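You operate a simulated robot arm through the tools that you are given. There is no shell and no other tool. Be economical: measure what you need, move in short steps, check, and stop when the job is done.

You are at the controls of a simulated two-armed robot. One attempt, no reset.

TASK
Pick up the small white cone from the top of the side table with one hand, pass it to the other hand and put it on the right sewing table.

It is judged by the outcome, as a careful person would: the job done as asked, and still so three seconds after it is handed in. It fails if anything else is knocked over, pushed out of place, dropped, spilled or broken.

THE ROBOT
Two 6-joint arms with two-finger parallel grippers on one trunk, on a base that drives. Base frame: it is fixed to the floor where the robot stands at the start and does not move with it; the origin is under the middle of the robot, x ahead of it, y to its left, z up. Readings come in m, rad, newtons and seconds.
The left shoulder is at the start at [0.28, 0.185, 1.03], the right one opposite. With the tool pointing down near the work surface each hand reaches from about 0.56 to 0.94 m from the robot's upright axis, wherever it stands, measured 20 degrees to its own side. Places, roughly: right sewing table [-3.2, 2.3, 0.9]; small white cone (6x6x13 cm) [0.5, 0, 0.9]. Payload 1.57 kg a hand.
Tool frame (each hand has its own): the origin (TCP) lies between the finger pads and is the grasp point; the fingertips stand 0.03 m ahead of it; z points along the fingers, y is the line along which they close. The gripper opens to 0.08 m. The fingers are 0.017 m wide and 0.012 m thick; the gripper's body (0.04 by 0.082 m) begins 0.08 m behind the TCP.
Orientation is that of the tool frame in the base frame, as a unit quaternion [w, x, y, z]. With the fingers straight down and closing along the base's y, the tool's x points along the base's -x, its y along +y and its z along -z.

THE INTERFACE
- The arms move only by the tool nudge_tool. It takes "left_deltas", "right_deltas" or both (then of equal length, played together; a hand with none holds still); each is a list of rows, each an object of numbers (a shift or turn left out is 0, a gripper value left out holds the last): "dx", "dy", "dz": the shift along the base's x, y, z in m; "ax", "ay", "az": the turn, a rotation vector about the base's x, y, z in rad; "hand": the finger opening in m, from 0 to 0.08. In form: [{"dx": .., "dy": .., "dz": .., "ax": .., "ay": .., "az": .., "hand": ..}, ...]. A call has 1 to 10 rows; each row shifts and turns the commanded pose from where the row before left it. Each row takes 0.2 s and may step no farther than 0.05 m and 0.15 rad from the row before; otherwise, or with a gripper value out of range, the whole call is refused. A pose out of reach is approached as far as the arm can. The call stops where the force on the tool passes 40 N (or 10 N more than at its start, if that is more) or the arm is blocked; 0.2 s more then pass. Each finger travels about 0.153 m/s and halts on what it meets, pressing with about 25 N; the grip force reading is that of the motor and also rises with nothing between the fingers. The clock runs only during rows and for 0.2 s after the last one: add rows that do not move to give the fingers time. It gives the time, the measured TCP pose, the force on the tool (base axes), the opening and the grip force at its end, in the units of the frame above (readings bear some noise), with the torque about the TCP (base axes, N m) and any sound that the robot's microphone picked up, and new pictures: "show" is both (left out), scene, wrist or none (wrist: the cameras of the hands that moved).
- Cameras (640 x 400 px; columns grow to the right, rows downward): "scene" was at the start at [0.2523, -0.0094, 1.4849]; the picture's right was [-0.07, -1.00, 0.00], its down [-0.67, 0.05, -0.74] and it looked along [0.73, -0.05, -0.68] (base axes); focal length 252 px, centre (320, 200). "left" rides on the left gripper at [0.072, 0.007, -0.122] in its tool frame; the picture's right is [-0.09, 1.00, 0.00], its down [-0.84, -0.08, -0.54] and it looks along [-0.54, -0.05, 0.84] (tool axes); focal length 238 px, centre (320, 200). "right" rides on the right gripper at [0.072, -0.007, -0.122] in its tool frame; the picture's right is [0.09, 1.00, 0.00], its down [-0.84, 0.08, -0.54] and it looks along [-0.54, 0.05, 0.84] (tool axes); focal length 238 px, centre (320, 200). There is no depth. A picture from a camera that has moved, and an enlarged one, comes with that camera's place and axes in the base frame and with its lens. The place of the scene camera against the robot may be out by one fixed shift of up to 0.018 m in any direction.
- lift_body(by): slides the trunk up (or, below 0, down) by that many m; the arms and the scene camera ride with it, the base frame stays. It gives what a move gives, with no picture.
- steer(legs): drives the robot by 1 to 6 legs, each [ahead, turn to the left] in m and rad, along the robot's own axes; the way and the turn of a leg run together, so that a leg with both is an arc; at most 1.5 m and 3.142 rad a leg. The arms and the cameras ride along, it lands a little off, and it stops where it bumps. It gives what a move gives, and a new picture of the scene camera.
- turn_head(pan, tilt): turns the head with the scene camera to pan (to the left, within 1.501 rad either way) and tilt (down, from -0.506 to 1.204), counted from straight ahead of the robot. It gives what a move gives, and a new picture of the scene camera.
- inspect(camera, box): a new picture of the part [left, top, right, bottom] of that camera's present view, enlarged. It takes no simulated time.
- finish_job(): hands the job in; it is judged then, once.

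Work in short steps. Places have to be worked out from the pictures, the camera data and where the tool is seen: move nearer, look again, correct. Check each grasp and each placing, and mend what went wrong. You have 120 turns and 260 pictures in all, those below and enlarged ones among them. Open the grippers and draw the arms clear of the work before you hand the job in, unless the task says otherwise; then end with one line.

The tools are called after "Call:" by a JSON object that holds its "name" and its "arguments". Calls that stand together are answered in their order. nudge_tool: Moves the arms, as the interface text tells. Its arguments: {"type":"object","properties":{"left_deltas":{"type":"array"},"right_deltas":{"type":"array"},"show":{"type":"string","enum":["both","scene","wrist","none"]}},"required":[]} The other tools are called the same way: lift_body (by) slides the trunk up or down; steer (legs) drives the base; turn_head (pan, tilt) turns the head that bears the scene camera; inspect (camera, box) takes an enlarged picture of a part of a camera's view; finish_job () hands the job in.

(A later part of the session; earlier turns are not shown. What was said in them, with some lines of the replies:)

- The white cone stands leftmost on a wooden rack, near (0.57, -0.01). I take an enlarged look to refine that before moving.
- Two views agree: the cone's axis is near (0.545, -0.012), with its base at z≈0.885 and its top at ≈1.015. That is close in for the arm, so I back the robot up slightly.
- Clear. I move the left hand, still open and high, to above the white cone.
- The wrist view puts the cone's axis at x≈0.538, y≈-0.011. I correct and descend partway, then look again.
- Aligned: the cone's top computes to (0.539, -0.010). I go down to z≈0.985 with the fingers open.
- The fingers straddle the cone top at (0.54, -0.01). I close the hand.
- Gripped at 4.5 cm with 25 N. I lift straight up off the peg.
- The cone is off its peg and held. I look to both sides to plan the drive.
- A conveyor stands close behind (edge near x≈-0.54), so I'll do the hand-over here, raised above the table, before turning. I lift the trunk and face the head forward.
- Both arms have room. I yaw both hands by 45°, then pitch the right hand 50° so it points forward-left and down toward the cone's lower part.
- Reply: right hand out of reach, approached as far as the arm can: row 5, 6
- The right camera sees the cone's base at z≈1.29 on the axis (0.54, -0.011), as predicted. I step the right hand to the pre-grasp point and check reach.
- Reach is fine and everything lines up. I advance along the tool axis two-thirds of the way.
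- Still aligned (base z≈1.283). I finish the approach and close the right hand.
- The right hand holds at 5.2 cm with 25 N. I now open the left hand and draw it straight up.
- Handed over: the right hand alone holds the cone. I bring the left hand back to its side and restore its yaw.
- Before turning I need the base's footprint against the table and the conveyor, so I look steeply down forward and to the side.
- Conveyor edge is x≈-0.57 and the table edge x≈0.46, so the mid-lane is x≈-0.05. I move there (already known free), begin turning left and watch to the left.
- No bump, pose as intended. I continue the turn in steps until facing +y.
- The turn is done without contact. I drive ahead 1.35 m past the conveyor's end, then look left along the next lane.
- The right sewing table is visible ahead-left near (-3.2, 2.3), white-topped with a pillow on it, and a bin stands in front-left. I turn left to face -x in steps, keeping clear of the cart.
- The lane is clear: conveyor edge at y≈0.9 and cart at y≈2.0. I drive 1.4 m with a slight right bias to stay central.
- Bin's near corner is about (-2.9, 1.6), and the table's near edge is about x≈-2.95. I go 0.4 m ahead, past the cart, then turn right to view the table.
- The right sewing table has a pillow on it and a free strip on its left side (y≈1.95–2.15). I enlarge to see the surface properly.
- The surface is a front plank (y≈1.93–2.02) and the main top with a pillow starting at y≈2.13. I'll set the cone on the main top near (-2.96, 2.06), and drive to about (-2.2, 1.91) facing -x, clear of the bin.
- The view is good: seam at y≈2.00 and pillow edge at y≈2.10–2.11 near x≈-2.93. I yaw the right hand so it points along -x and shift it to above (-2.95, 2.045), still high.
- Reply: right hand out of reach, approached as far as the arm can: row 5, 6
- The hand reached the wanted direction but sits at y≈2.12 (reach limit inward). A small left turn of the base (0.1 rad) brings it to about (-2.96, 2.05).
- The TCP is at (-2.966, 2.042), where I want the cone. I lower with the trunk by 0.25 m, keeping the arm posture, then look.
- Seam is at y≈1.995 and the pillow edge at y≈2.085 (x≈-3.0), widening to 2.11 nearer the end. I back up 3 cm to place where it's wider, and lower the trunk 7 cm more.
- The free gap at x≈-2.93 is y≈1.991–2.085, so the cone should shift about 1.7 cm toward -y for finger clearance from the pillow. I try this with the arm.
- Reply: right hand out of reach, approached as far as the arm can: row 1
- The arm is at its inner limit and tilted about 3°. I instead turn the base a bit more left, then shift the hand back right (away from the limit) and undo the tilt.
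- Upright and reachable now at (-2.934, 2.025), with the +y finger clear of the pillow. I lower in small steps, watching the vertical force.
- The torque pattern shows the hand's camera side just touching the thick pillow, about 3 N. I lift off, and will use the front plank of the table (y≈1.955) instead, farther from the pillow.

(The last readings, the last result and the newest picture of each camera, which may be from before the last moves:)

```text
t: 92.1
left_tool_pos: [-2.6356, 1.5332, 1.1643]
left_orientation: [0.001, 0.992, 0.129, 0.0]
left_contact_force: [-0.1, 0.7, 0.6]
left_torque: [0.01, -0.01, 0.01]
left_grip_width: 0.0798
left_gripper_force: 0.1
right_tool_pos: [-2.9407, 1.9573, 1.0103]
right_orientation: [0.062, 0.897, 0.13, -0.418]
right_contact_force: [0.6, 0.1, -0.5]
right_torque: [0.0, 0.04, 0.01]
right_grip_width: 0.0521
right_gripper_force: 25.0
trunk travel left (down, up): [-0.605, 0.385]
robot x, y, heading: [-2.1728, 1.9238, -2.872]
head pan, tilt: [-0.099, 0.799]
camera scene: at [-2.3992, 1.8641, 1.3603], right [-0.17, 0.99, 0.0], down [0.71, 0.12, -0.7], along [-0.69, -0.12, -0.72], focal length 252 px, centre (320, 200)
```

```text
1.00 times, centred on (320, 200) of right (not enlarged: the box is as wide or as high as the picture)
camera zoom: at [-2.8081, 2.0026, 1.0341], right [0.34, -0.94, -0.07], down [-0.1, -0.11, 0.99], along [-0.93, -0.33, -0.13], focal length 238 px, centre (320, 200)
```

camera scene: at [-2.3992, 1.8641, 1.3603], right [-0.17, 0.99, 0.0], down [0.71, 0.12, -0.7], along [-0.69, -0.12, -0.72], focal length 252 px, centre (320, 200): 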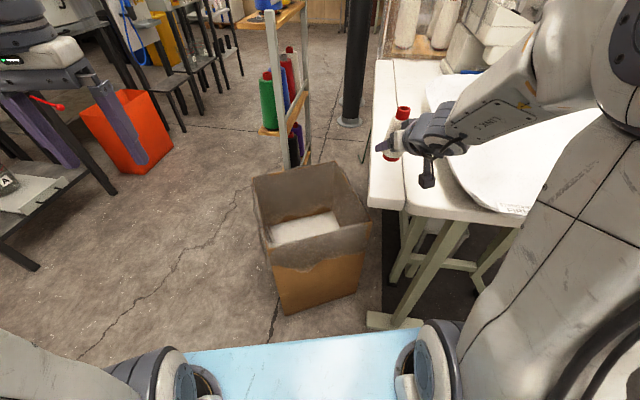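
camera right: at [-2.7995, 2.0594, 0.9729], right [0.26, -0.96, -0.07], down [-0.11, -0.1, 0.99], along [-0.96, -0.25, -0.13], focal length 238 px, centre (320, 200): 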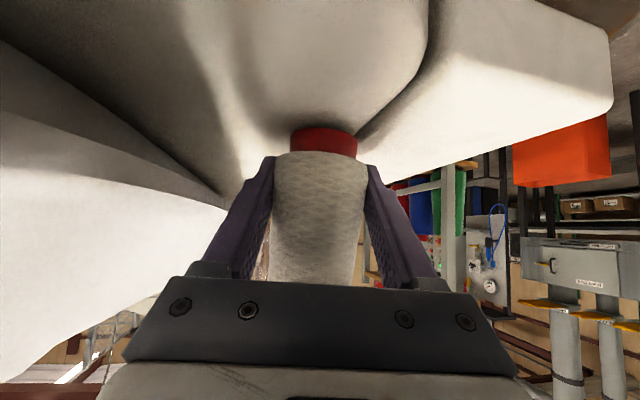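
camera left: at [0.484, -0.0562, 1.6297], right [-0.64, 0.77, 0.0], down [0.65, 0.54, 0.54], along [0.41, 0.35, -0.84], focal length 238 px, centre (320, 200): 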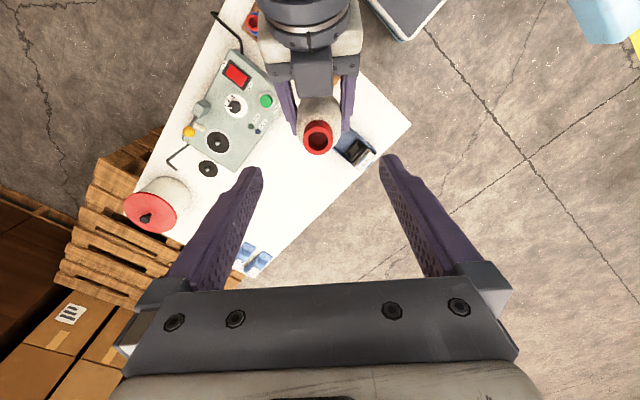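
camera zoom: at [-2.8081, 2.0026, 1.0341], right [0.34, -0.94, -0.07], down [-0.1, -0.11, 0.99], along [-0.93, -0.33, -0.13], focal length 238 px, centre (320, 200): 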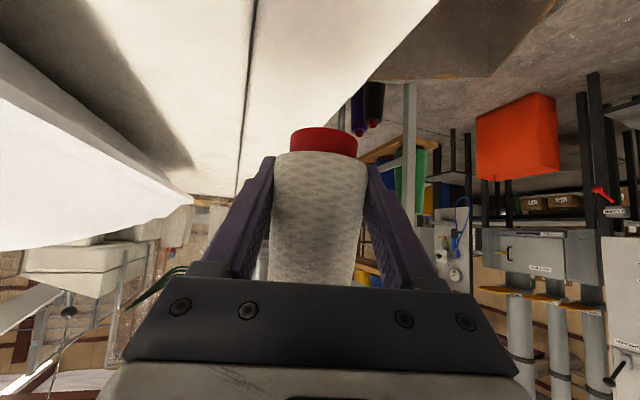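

The wrist view puts the plank at y≈1.90–2.005, and the cone axis is at y=1.957, well inside. I descend with small steps, watching forces.

Call:
{"name": "nudge_tool", "arguments": {"right_deltas": [{"dz": -0.02}, {"dz": -0.02}, {"dz": -0.015}, {}], "show": "wrist"}}

Call:
{"name": "inspect", "arguments": {"camera": "scene", "box": [340, 90, 480, 230]}}

```text
t: 93.1
left_tool_pos: [-2.6355, 1.5339, 1.1647]
left_orientation: [0.001, 0.992, 0.129, 0.001]
left_contact_force: [0.1, -0.3, 0.4]
left_torque: [0.02, 0.02, -0.01]
left_grip_width: 0.0799
left_gripper_force: 0.1
right_tool_pos: [-2.9405, 1.9572, 0.9549]
right_orientation: [0.063, 0.897, 0.131, -0.417]
right_contact_force: [0.5, 0.0, -1.1]
right_torque: [-0.01, 0.01, -0.01]
right_grip_width: 0.052
right_gripper_force: 24.6
trunk travel left (down, up): [-0.605, 0.385]
robot x, y, heading: [-2.1729, 1.9219, -2.874]
head pan, tilt: [-0.099, 0.799]
camera right: at [-2.8077, 2.0029, 0.9783], right [0.34, -0.94, -0.07], down [-0.1, -0.11, 0.99], along [-0.93, -0.33, -0.13], focal length 238 px, centre (320, 200)
```

right: 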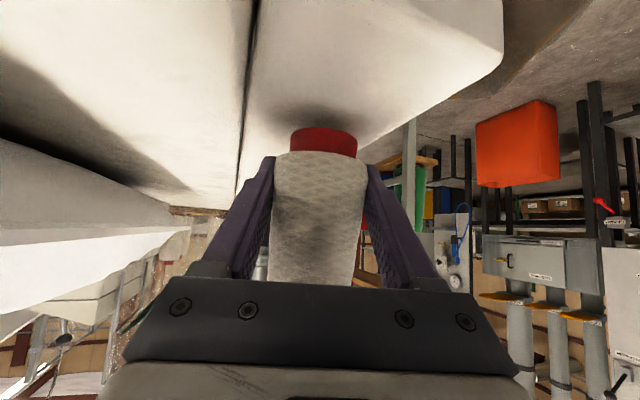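

```text
2.86 times, centred on (410, 160) of scene
camera zoom: at [-2.3992, 1.8639, 1.3603], right [-0.17, 0.99, 0.0], down [0.71, 0.12, -0.7], along [-0.69, -0.12, -0.72], focal length 720 px, centre (63, 314)
```

zoom: 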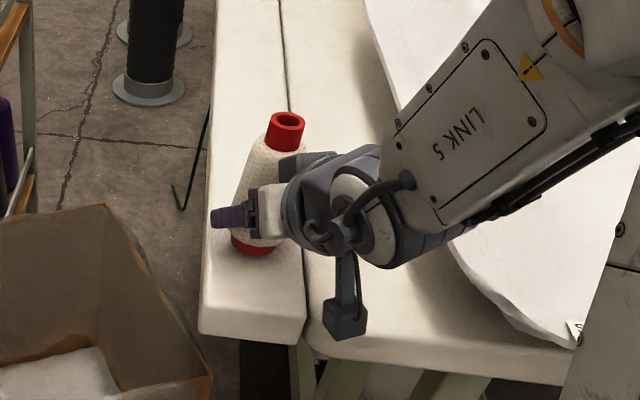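

No contact yet, but the shadow is converging. I continue in finer steps.

Call:
{"name": "nudge_tool", "arguments": {"right_deltas": [{"dz": -0.006}, {"dz": -0.006}, {}], "show": "none"}}

Call:
{"name": "nudge_tool", "arguments": {"right_deltas": [{"dz": -0.005}, {"dz": -0.004}, {}], "show": "wrist"}}

```text
t: 93.9
left_tool_pos: [-2.6345, 1.5335, 1.1662]
left_orientation: [0.001, 0.992, 0.128, 0.001]
left_contact_force: [0.7, 0.6, 0.1]
left_torque: [0.0, 0.02, -0.03]
left_grip_width: 0.0799
left_gripper_force: 0.0
right_tool_pos: [-2.9406, 1.9553, 0.9471]
right_orientation: [0.063, 0.895, 0.131, -0.421]
right_contact_force: [5.2, 0.2, 21.2]
right_torque: [0.41, 0.01, -0.04]
right_grip_width: 0.052
right_gripper_force: 24.8
trunk travel left (down, up): [-0.605, 0.385]
robot x, y, heading: [-2.177, 1.9243, -2.869]
head pan, tilt: [-0.099, 0.799]
```

```text
t: 94.4
left_tool_pos: [-2.6342, 1.5341, 1.1639]
left_orientation: [0.001, 0.992, 0.129, 0.001]
left_contact_force: [-0.1, -0.4, 0.7]
left_torque: [0.03, 0.01, -0.01]
left_grip_width: 0.0801
left_gripper_force: 0.0
right_tool_pos: [-2.943, 1.9559, 0.9443]
right_orientation: [0.065, 0.893, 0.13, -0.427]
right_contact_force: [-4.0, -1.1, 8.2]
right_torque: [0.03, 0.02, 0.01]
right_grip_width: 0.0519
right_gripper_force: 25.4
trunk travel left (down, up): [-0.605, 0.385]
robot x, y, heading: [-2.1735, 1.9231, -2.874]
head pan, tilt: [-0.099, 0.799]
stopped in row 2 (right hand): the force on the tool passed its limit at 42 N (the readings are from after the stop); the commanded pose is now the measured one
camera right: at [-2.8111, 2.002, 0.9652], right [0.34, -0.94, -0.07], down [-0.08, -0.1, 0.99], along [-0.94, -0.33, -0.11], focal length 238 px, centre (320, 200)
```

right: 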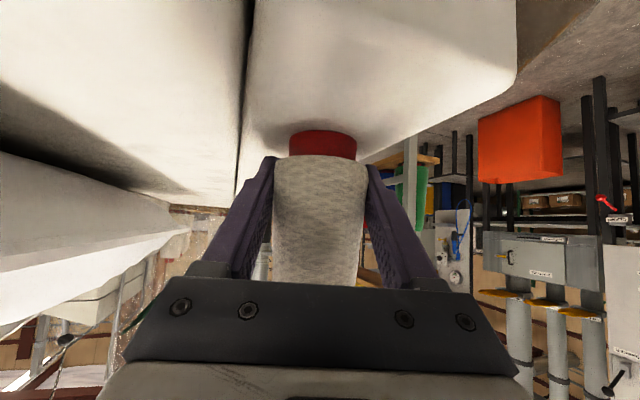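

The cone is down on the plank (contact at TCP z≈0.947). I ease the pressure and undo the 1° pitch it caused, then open the fingers gently.

Call:
{"name": "nudge_tool", "arguments": {"right_deltas": [{"dz": 0.002, "ax": 0.006, "ay": -0.017}, {}], "show": "none"}}

```text
t: 95.0
left_tool_pos: [-2.6351, 1.5334, 1.1651]
left_orientation: [0.001, 0.992, 0.129, 0.001]
left_contact_force: [-0.3, -0.5, -0.7]
left_torque: [-0.02, 0.03, 0.01]
left_grip_width: 0.08
left_gripper_force: 0.2
right_tool_pos: [-2.9422, 1.9553, 0.9446]
right_orientation: [0.062, 0.898, 0.13, -0.415]
right_contact_force: [-3.0, -1.3, 5.4]
right_torque: [-0.08, 0.25, -0.04]
right_grip_width: 0.0521
right_gripper_force: 24.9
trunk travel left (down, up): [-0.605, 0.385]
robot x, y, heading: [-2.1742, 1.9253, -2.873]
head pan, tilt: [-0.099, 0.799]
```

Light contact (5 N) and upright. I open to 6.6 cm in steps.

Call:
{"name": "nudge_tool", "arguments": {"right_deltas": [{"hand": 0.056}, {"hand": 0.06}, {"hand": 0.066}, {}]}}

Call:
{"name": "inspect", "arguments": {"camera": "scene", "box": [340, 90, 480, 230]}}

```text
t: 96.0
left_tool_pos: [-2.6343, 1.5331, 1.1654]
left_orientation: [0.001, 0.992, 0.129, 0.001]
left_contact_force: [0.0, -0.4, -0.8]
left_torque: [0.01, -0.03, 0.0]
left_grip_width: 0.0799
left_gripper_force: 0.0
right_tool_pos: [-2.9416, 1.9558, 0.9452]
right_orientation: [0.063, 0.898, 0.131, -0.415]
right_contact_force: [-0.1, -0.8, 0.1]
right_torque: [-0.01, -0.02, -0.01]
right_grip_width: 0.0662
right_gripper_force: 0.0
trunk travel left (down, up): [-0.605, 0.385]
robot x, y, heading: [-2.1729, 1.9234, -2.876]
head pan, tilt: [-0.099, 0.799]
camera scene: at [-2.399, 1.8639, 1.3603], right [-0.17, 0.99, 0.0], down [0.71, 0.12, -0.7], along [-0.69, -0.12, -0.72], focal length 252 px, centre (320, 200)
camera right: at [-2.8101, 2.0023, 0.9688], right [0.34, -0.94, -0.07], down [-0.1, -0.11, 0.99], along [-0.93, -0.33, -0.13], focal length 238 px, centre (320, 200)
```

scene: 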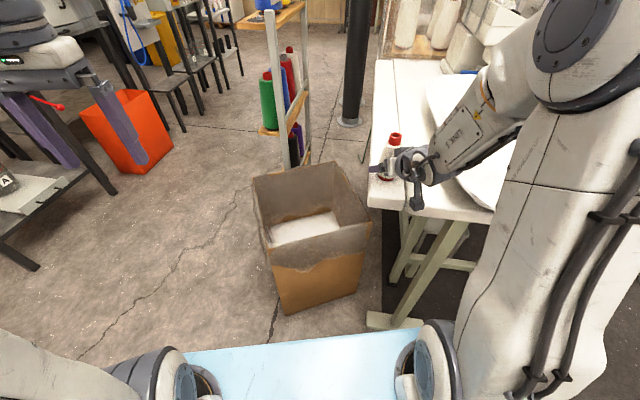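
right: 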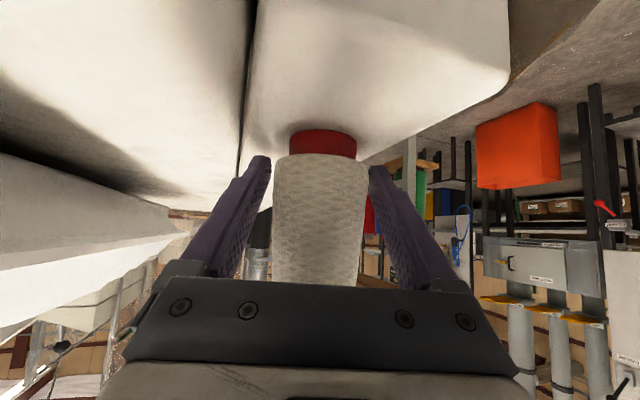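

```text
2.86 times, centred on (410, 160) of scene
camera zoom: at [-2.399, 1.8639, 1.3603], right [-0.17, 0.99, 0.0], down [0.71, 0.12, -0.7], along [-0.69, -0.12, -0.72], focal length 720 px, centre (63, 314)
```

zoom: 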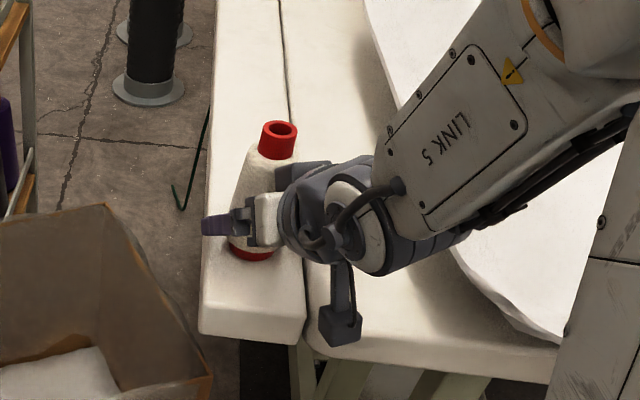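

The cone stands by itself on the plank. I withdraw the hand straight back along the tool axis.

Call:
{"name": "nudge_tool", "arguments": {"right_deltas": [{"hand": 0.074}, {"dx": 0.0145, "dy": 0.005, "dz": 0.013}, {"dx": 0.0215, "dy": 0.0075, "dz": 0.0194}, {"dx": 0.0215, "dy": 0.0075, "dz": 0.0194}, {"dx": 0.0215, "dy": 0.0075, "dz": 0.0194}, {}]}}

```text
t: 97.4
left_tool_pos: [-2.634, 1.533, 1.1657]
left_orientation: [0.001, 0.992, 0.129, 0.001]
left_contact_force: [-1.0, 0.0, -0.4]
left_torque: [0.0, 0.02, -0.02]
left_grip_width: 0.08
left_gripper_force: 0.1
right_tool_pos: [-2.8641, 1.9832, 1.0163]
right_orientation: [0.062, 0.898, 0.131, -0.415]
right_contact_force: [0.2, 0.8, 0.2]
right_torque: [0.03, -0.02, -0.01]
right_grip_width: 0.074
right_gripper_force: 0.1
trunk travel left (down, up): [-0.605, 0.385]
robot x, y, heading: [-2.1764, 1.9217, -2.871]
head pan, tilt: [-0.099, 0.799]
camera scene: at [-2.3989, 1.8639, 1.3603], right [-0.17, 0.99, 0.0], down [0.71, 0.12, -0.7], along [-0.69, -0.12, -0.72], focal length 252 px, centre (320, 200)
camera right: at [-2.7315, 2.029, 1.0406], right [0.34, -0.94, -0.07], down [-0.1, -0.11, 0.99], along [-0.93, -0.33, -0.13], focal length 238 px, centre (320, 200)
```

scene: 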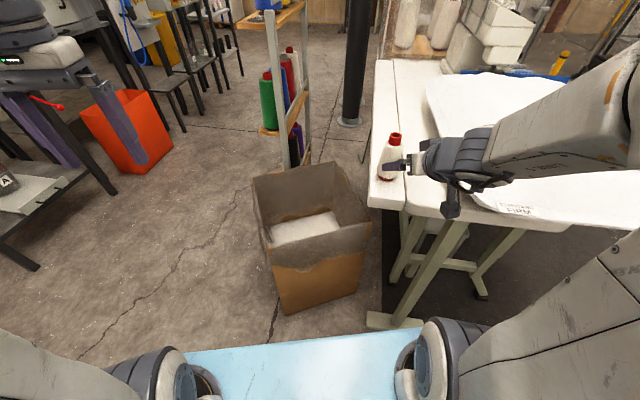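
right: 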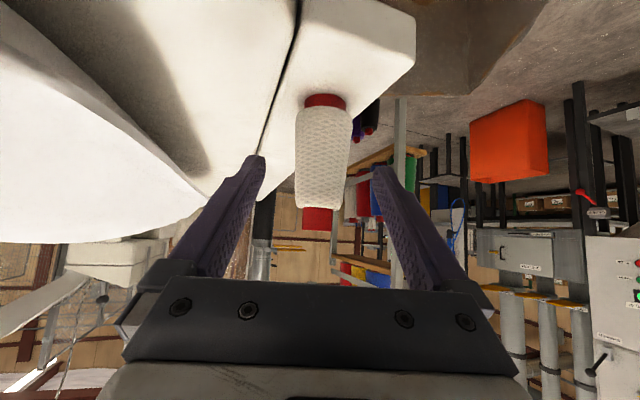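

The cone stands upright and free. I raise and withdraw the hand further, then check.

Call:
{"name": "nudge_tool", "arguments": {"right_deltas": [{"dx": 0.02, "dy": 0.01, "dz": 0.03}, {"dx": 0.02, "dy": 0.01, "dz": 0.03}, {"dx": 0.01, "dy": 0.02, "dz": 0.04}, {"dx": 0.01, "dy": 0.02, "dz": 0.04}, {"dx": 0.01, "dy": 0.02, "dz": 0.04}, {}], "show": "scene"}}

Call:
{"name": "inspect", "arguments": {"camera": "scene", "box": [340, 90, 540, 230]}}

```text
t: 98.8
left_tool_pos: [-2.6353, 1.533, 1.1656]
left_orientation: [0.001, 0.992, 0.129, 0.001]
left_contact_force: [-0.1, 0.2, 0.3]
left_torque: [-0.02, 0.0, -0.01]
left_grip_width: 0.0801
left_gripper_force: 0.1
right_tool_pos: [-2.8595, 2.0811, 1.1736]
right_orientation: [0.064, 0.899, 0.131, -0.413]
right_contact_force: [-0.3, -0.3, -0.1]
right_torque: [-0.01, 0.02, 0.03]
right_grip_width: 0.0739
right_gripper_force: 0.1
right hand out of reach, approached as far as the arm can: row 1, 2, 3, 4, 5
trunk travel left (down, up): [-0.605, 0.385]
robot x, y, heading: [-2.1736, 1.922, -2.879]
head pan, tilt: [-0.099, 0.799]
camera scene: at [-2.3982, 1.8609, 1.3599], right [-0.2, 0.98, 0.0], down [0.71, 0.15, -0.69], along [-0.68, -0.14, -0.72], focal length 252 px, centre (320, 200)
```

scene: 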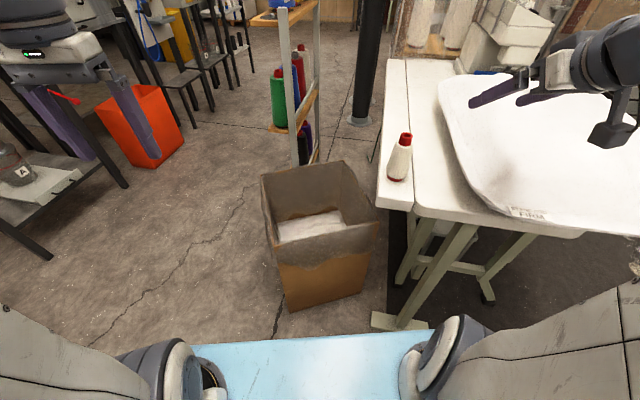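

```text
2.86 times, centred on (440, 160) of scene
camera zoom: at [-2.3982, 1.8609, 1.3599], right [-0.2, 0.98, 0.0], down [0.71, 0.15, -0.69], along [-0.68, -0.14, -0.72], focal length 720 px, centre (-23, 314)
```

zoom: 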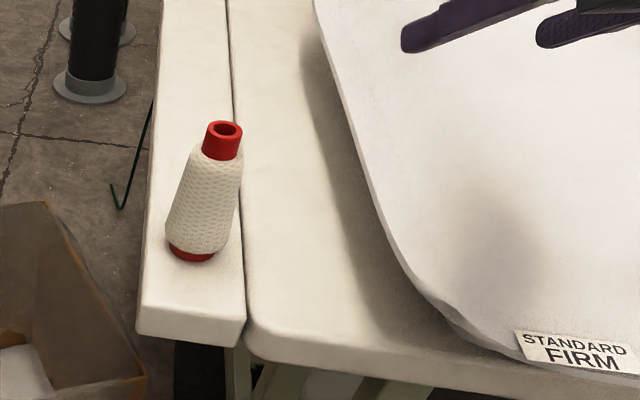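

The cone stands upright in the middle of the plank, and the pillow is where it was. I raise the trunk to take both hands well clear and take a last look.

Call:
{"name": "lift_body", "arguments": {"by": 0.15}}

Call:
{"name": "turn_head", "arguments": {"pan": 0.0, "tilt": 0.8}}

```text
t: 100.5
left_tool_pos: [-2.6345, 1.5334, 1.3152]
left_orientation: [0.001, 0.992, 0.129, 0.001]
left_contact_force: [0.5, -0.7, -0.7]
left_torque: [-0.02, -0.01, -0.02]
left_grip_width: 0.0802
left_gripper_force: 0.1
right_tool_pos: [-2.8602, 2.0803, 1.3236]
right_orientation: [0.064, 0.899, 0.13, -0.413]
right_contact_force: [-0.2, -0.6, 0.6]
right_torque: [0.02, -0.01, 0.03]
right_grip_width: 0.0738
right_gripper_force: 0.1
trunk travel left (down, up): [-0.755, 0.235]
robot x, y, heading: [-2.1741, 1.9268, -2.877]
head pan, tilt: [-0.099, 0.799]
```

```text
t: 101.2
left_tool_pos: [-2.6346, 1.5342, 1.3168]
left_orientation: [0.001, 0.992, 0.129, 0.001]
left_contact_force: [-0.7, 0.6, 1.0]
left_torque: [0.01, 0.01, 0.01]
left_grip_width: 0.0801
left_gripper_force: 0.0
right_tool_pos: [-2.8601, 2.0794, 1.3254]
right_orientation: [0.063, 0.898, 0.132, -0.415]
right_contact_force: [0.3, 0.0, -0.1]
right_torque: [0.02, 0.04, 0.0]
right_grip_width: 0.0741
right_gripper_force: 0.0
trunk travel left (down, up): [-0.755, 0.235]
robot x, y, heading: [-2.1723, 1.9224, -2.878]
head pan, tilt: [0.0, 0.799]
camera scene: at [-2.3973, 1.8562, 1.5103], right [-0.26, 0.96, 0.0], down [0.69, 0.19, -0.7], along [-0.67, -0.18, -0.72], focal length 252 px, centre (320, 200)
```

scene: 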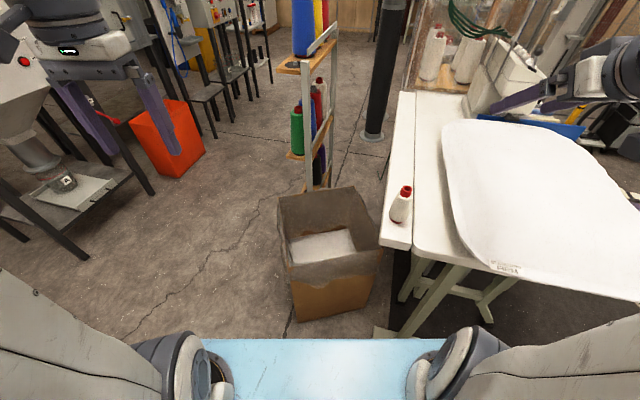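

The cone is standing, both hands are open and clear, and nothing else has been disturbed. I hand it in.

Call:
{"name": "finish_job", "arguments": {}}

```text
The job is handed in.
```

The white cone was picked up with the left hand, passed to the right hand, and now stands upright on the front plank of the right sewing table. The right hand lightly touched the pillow on that table (about 3 N) while I was lowering the cone, and the pillow did not appear to move.
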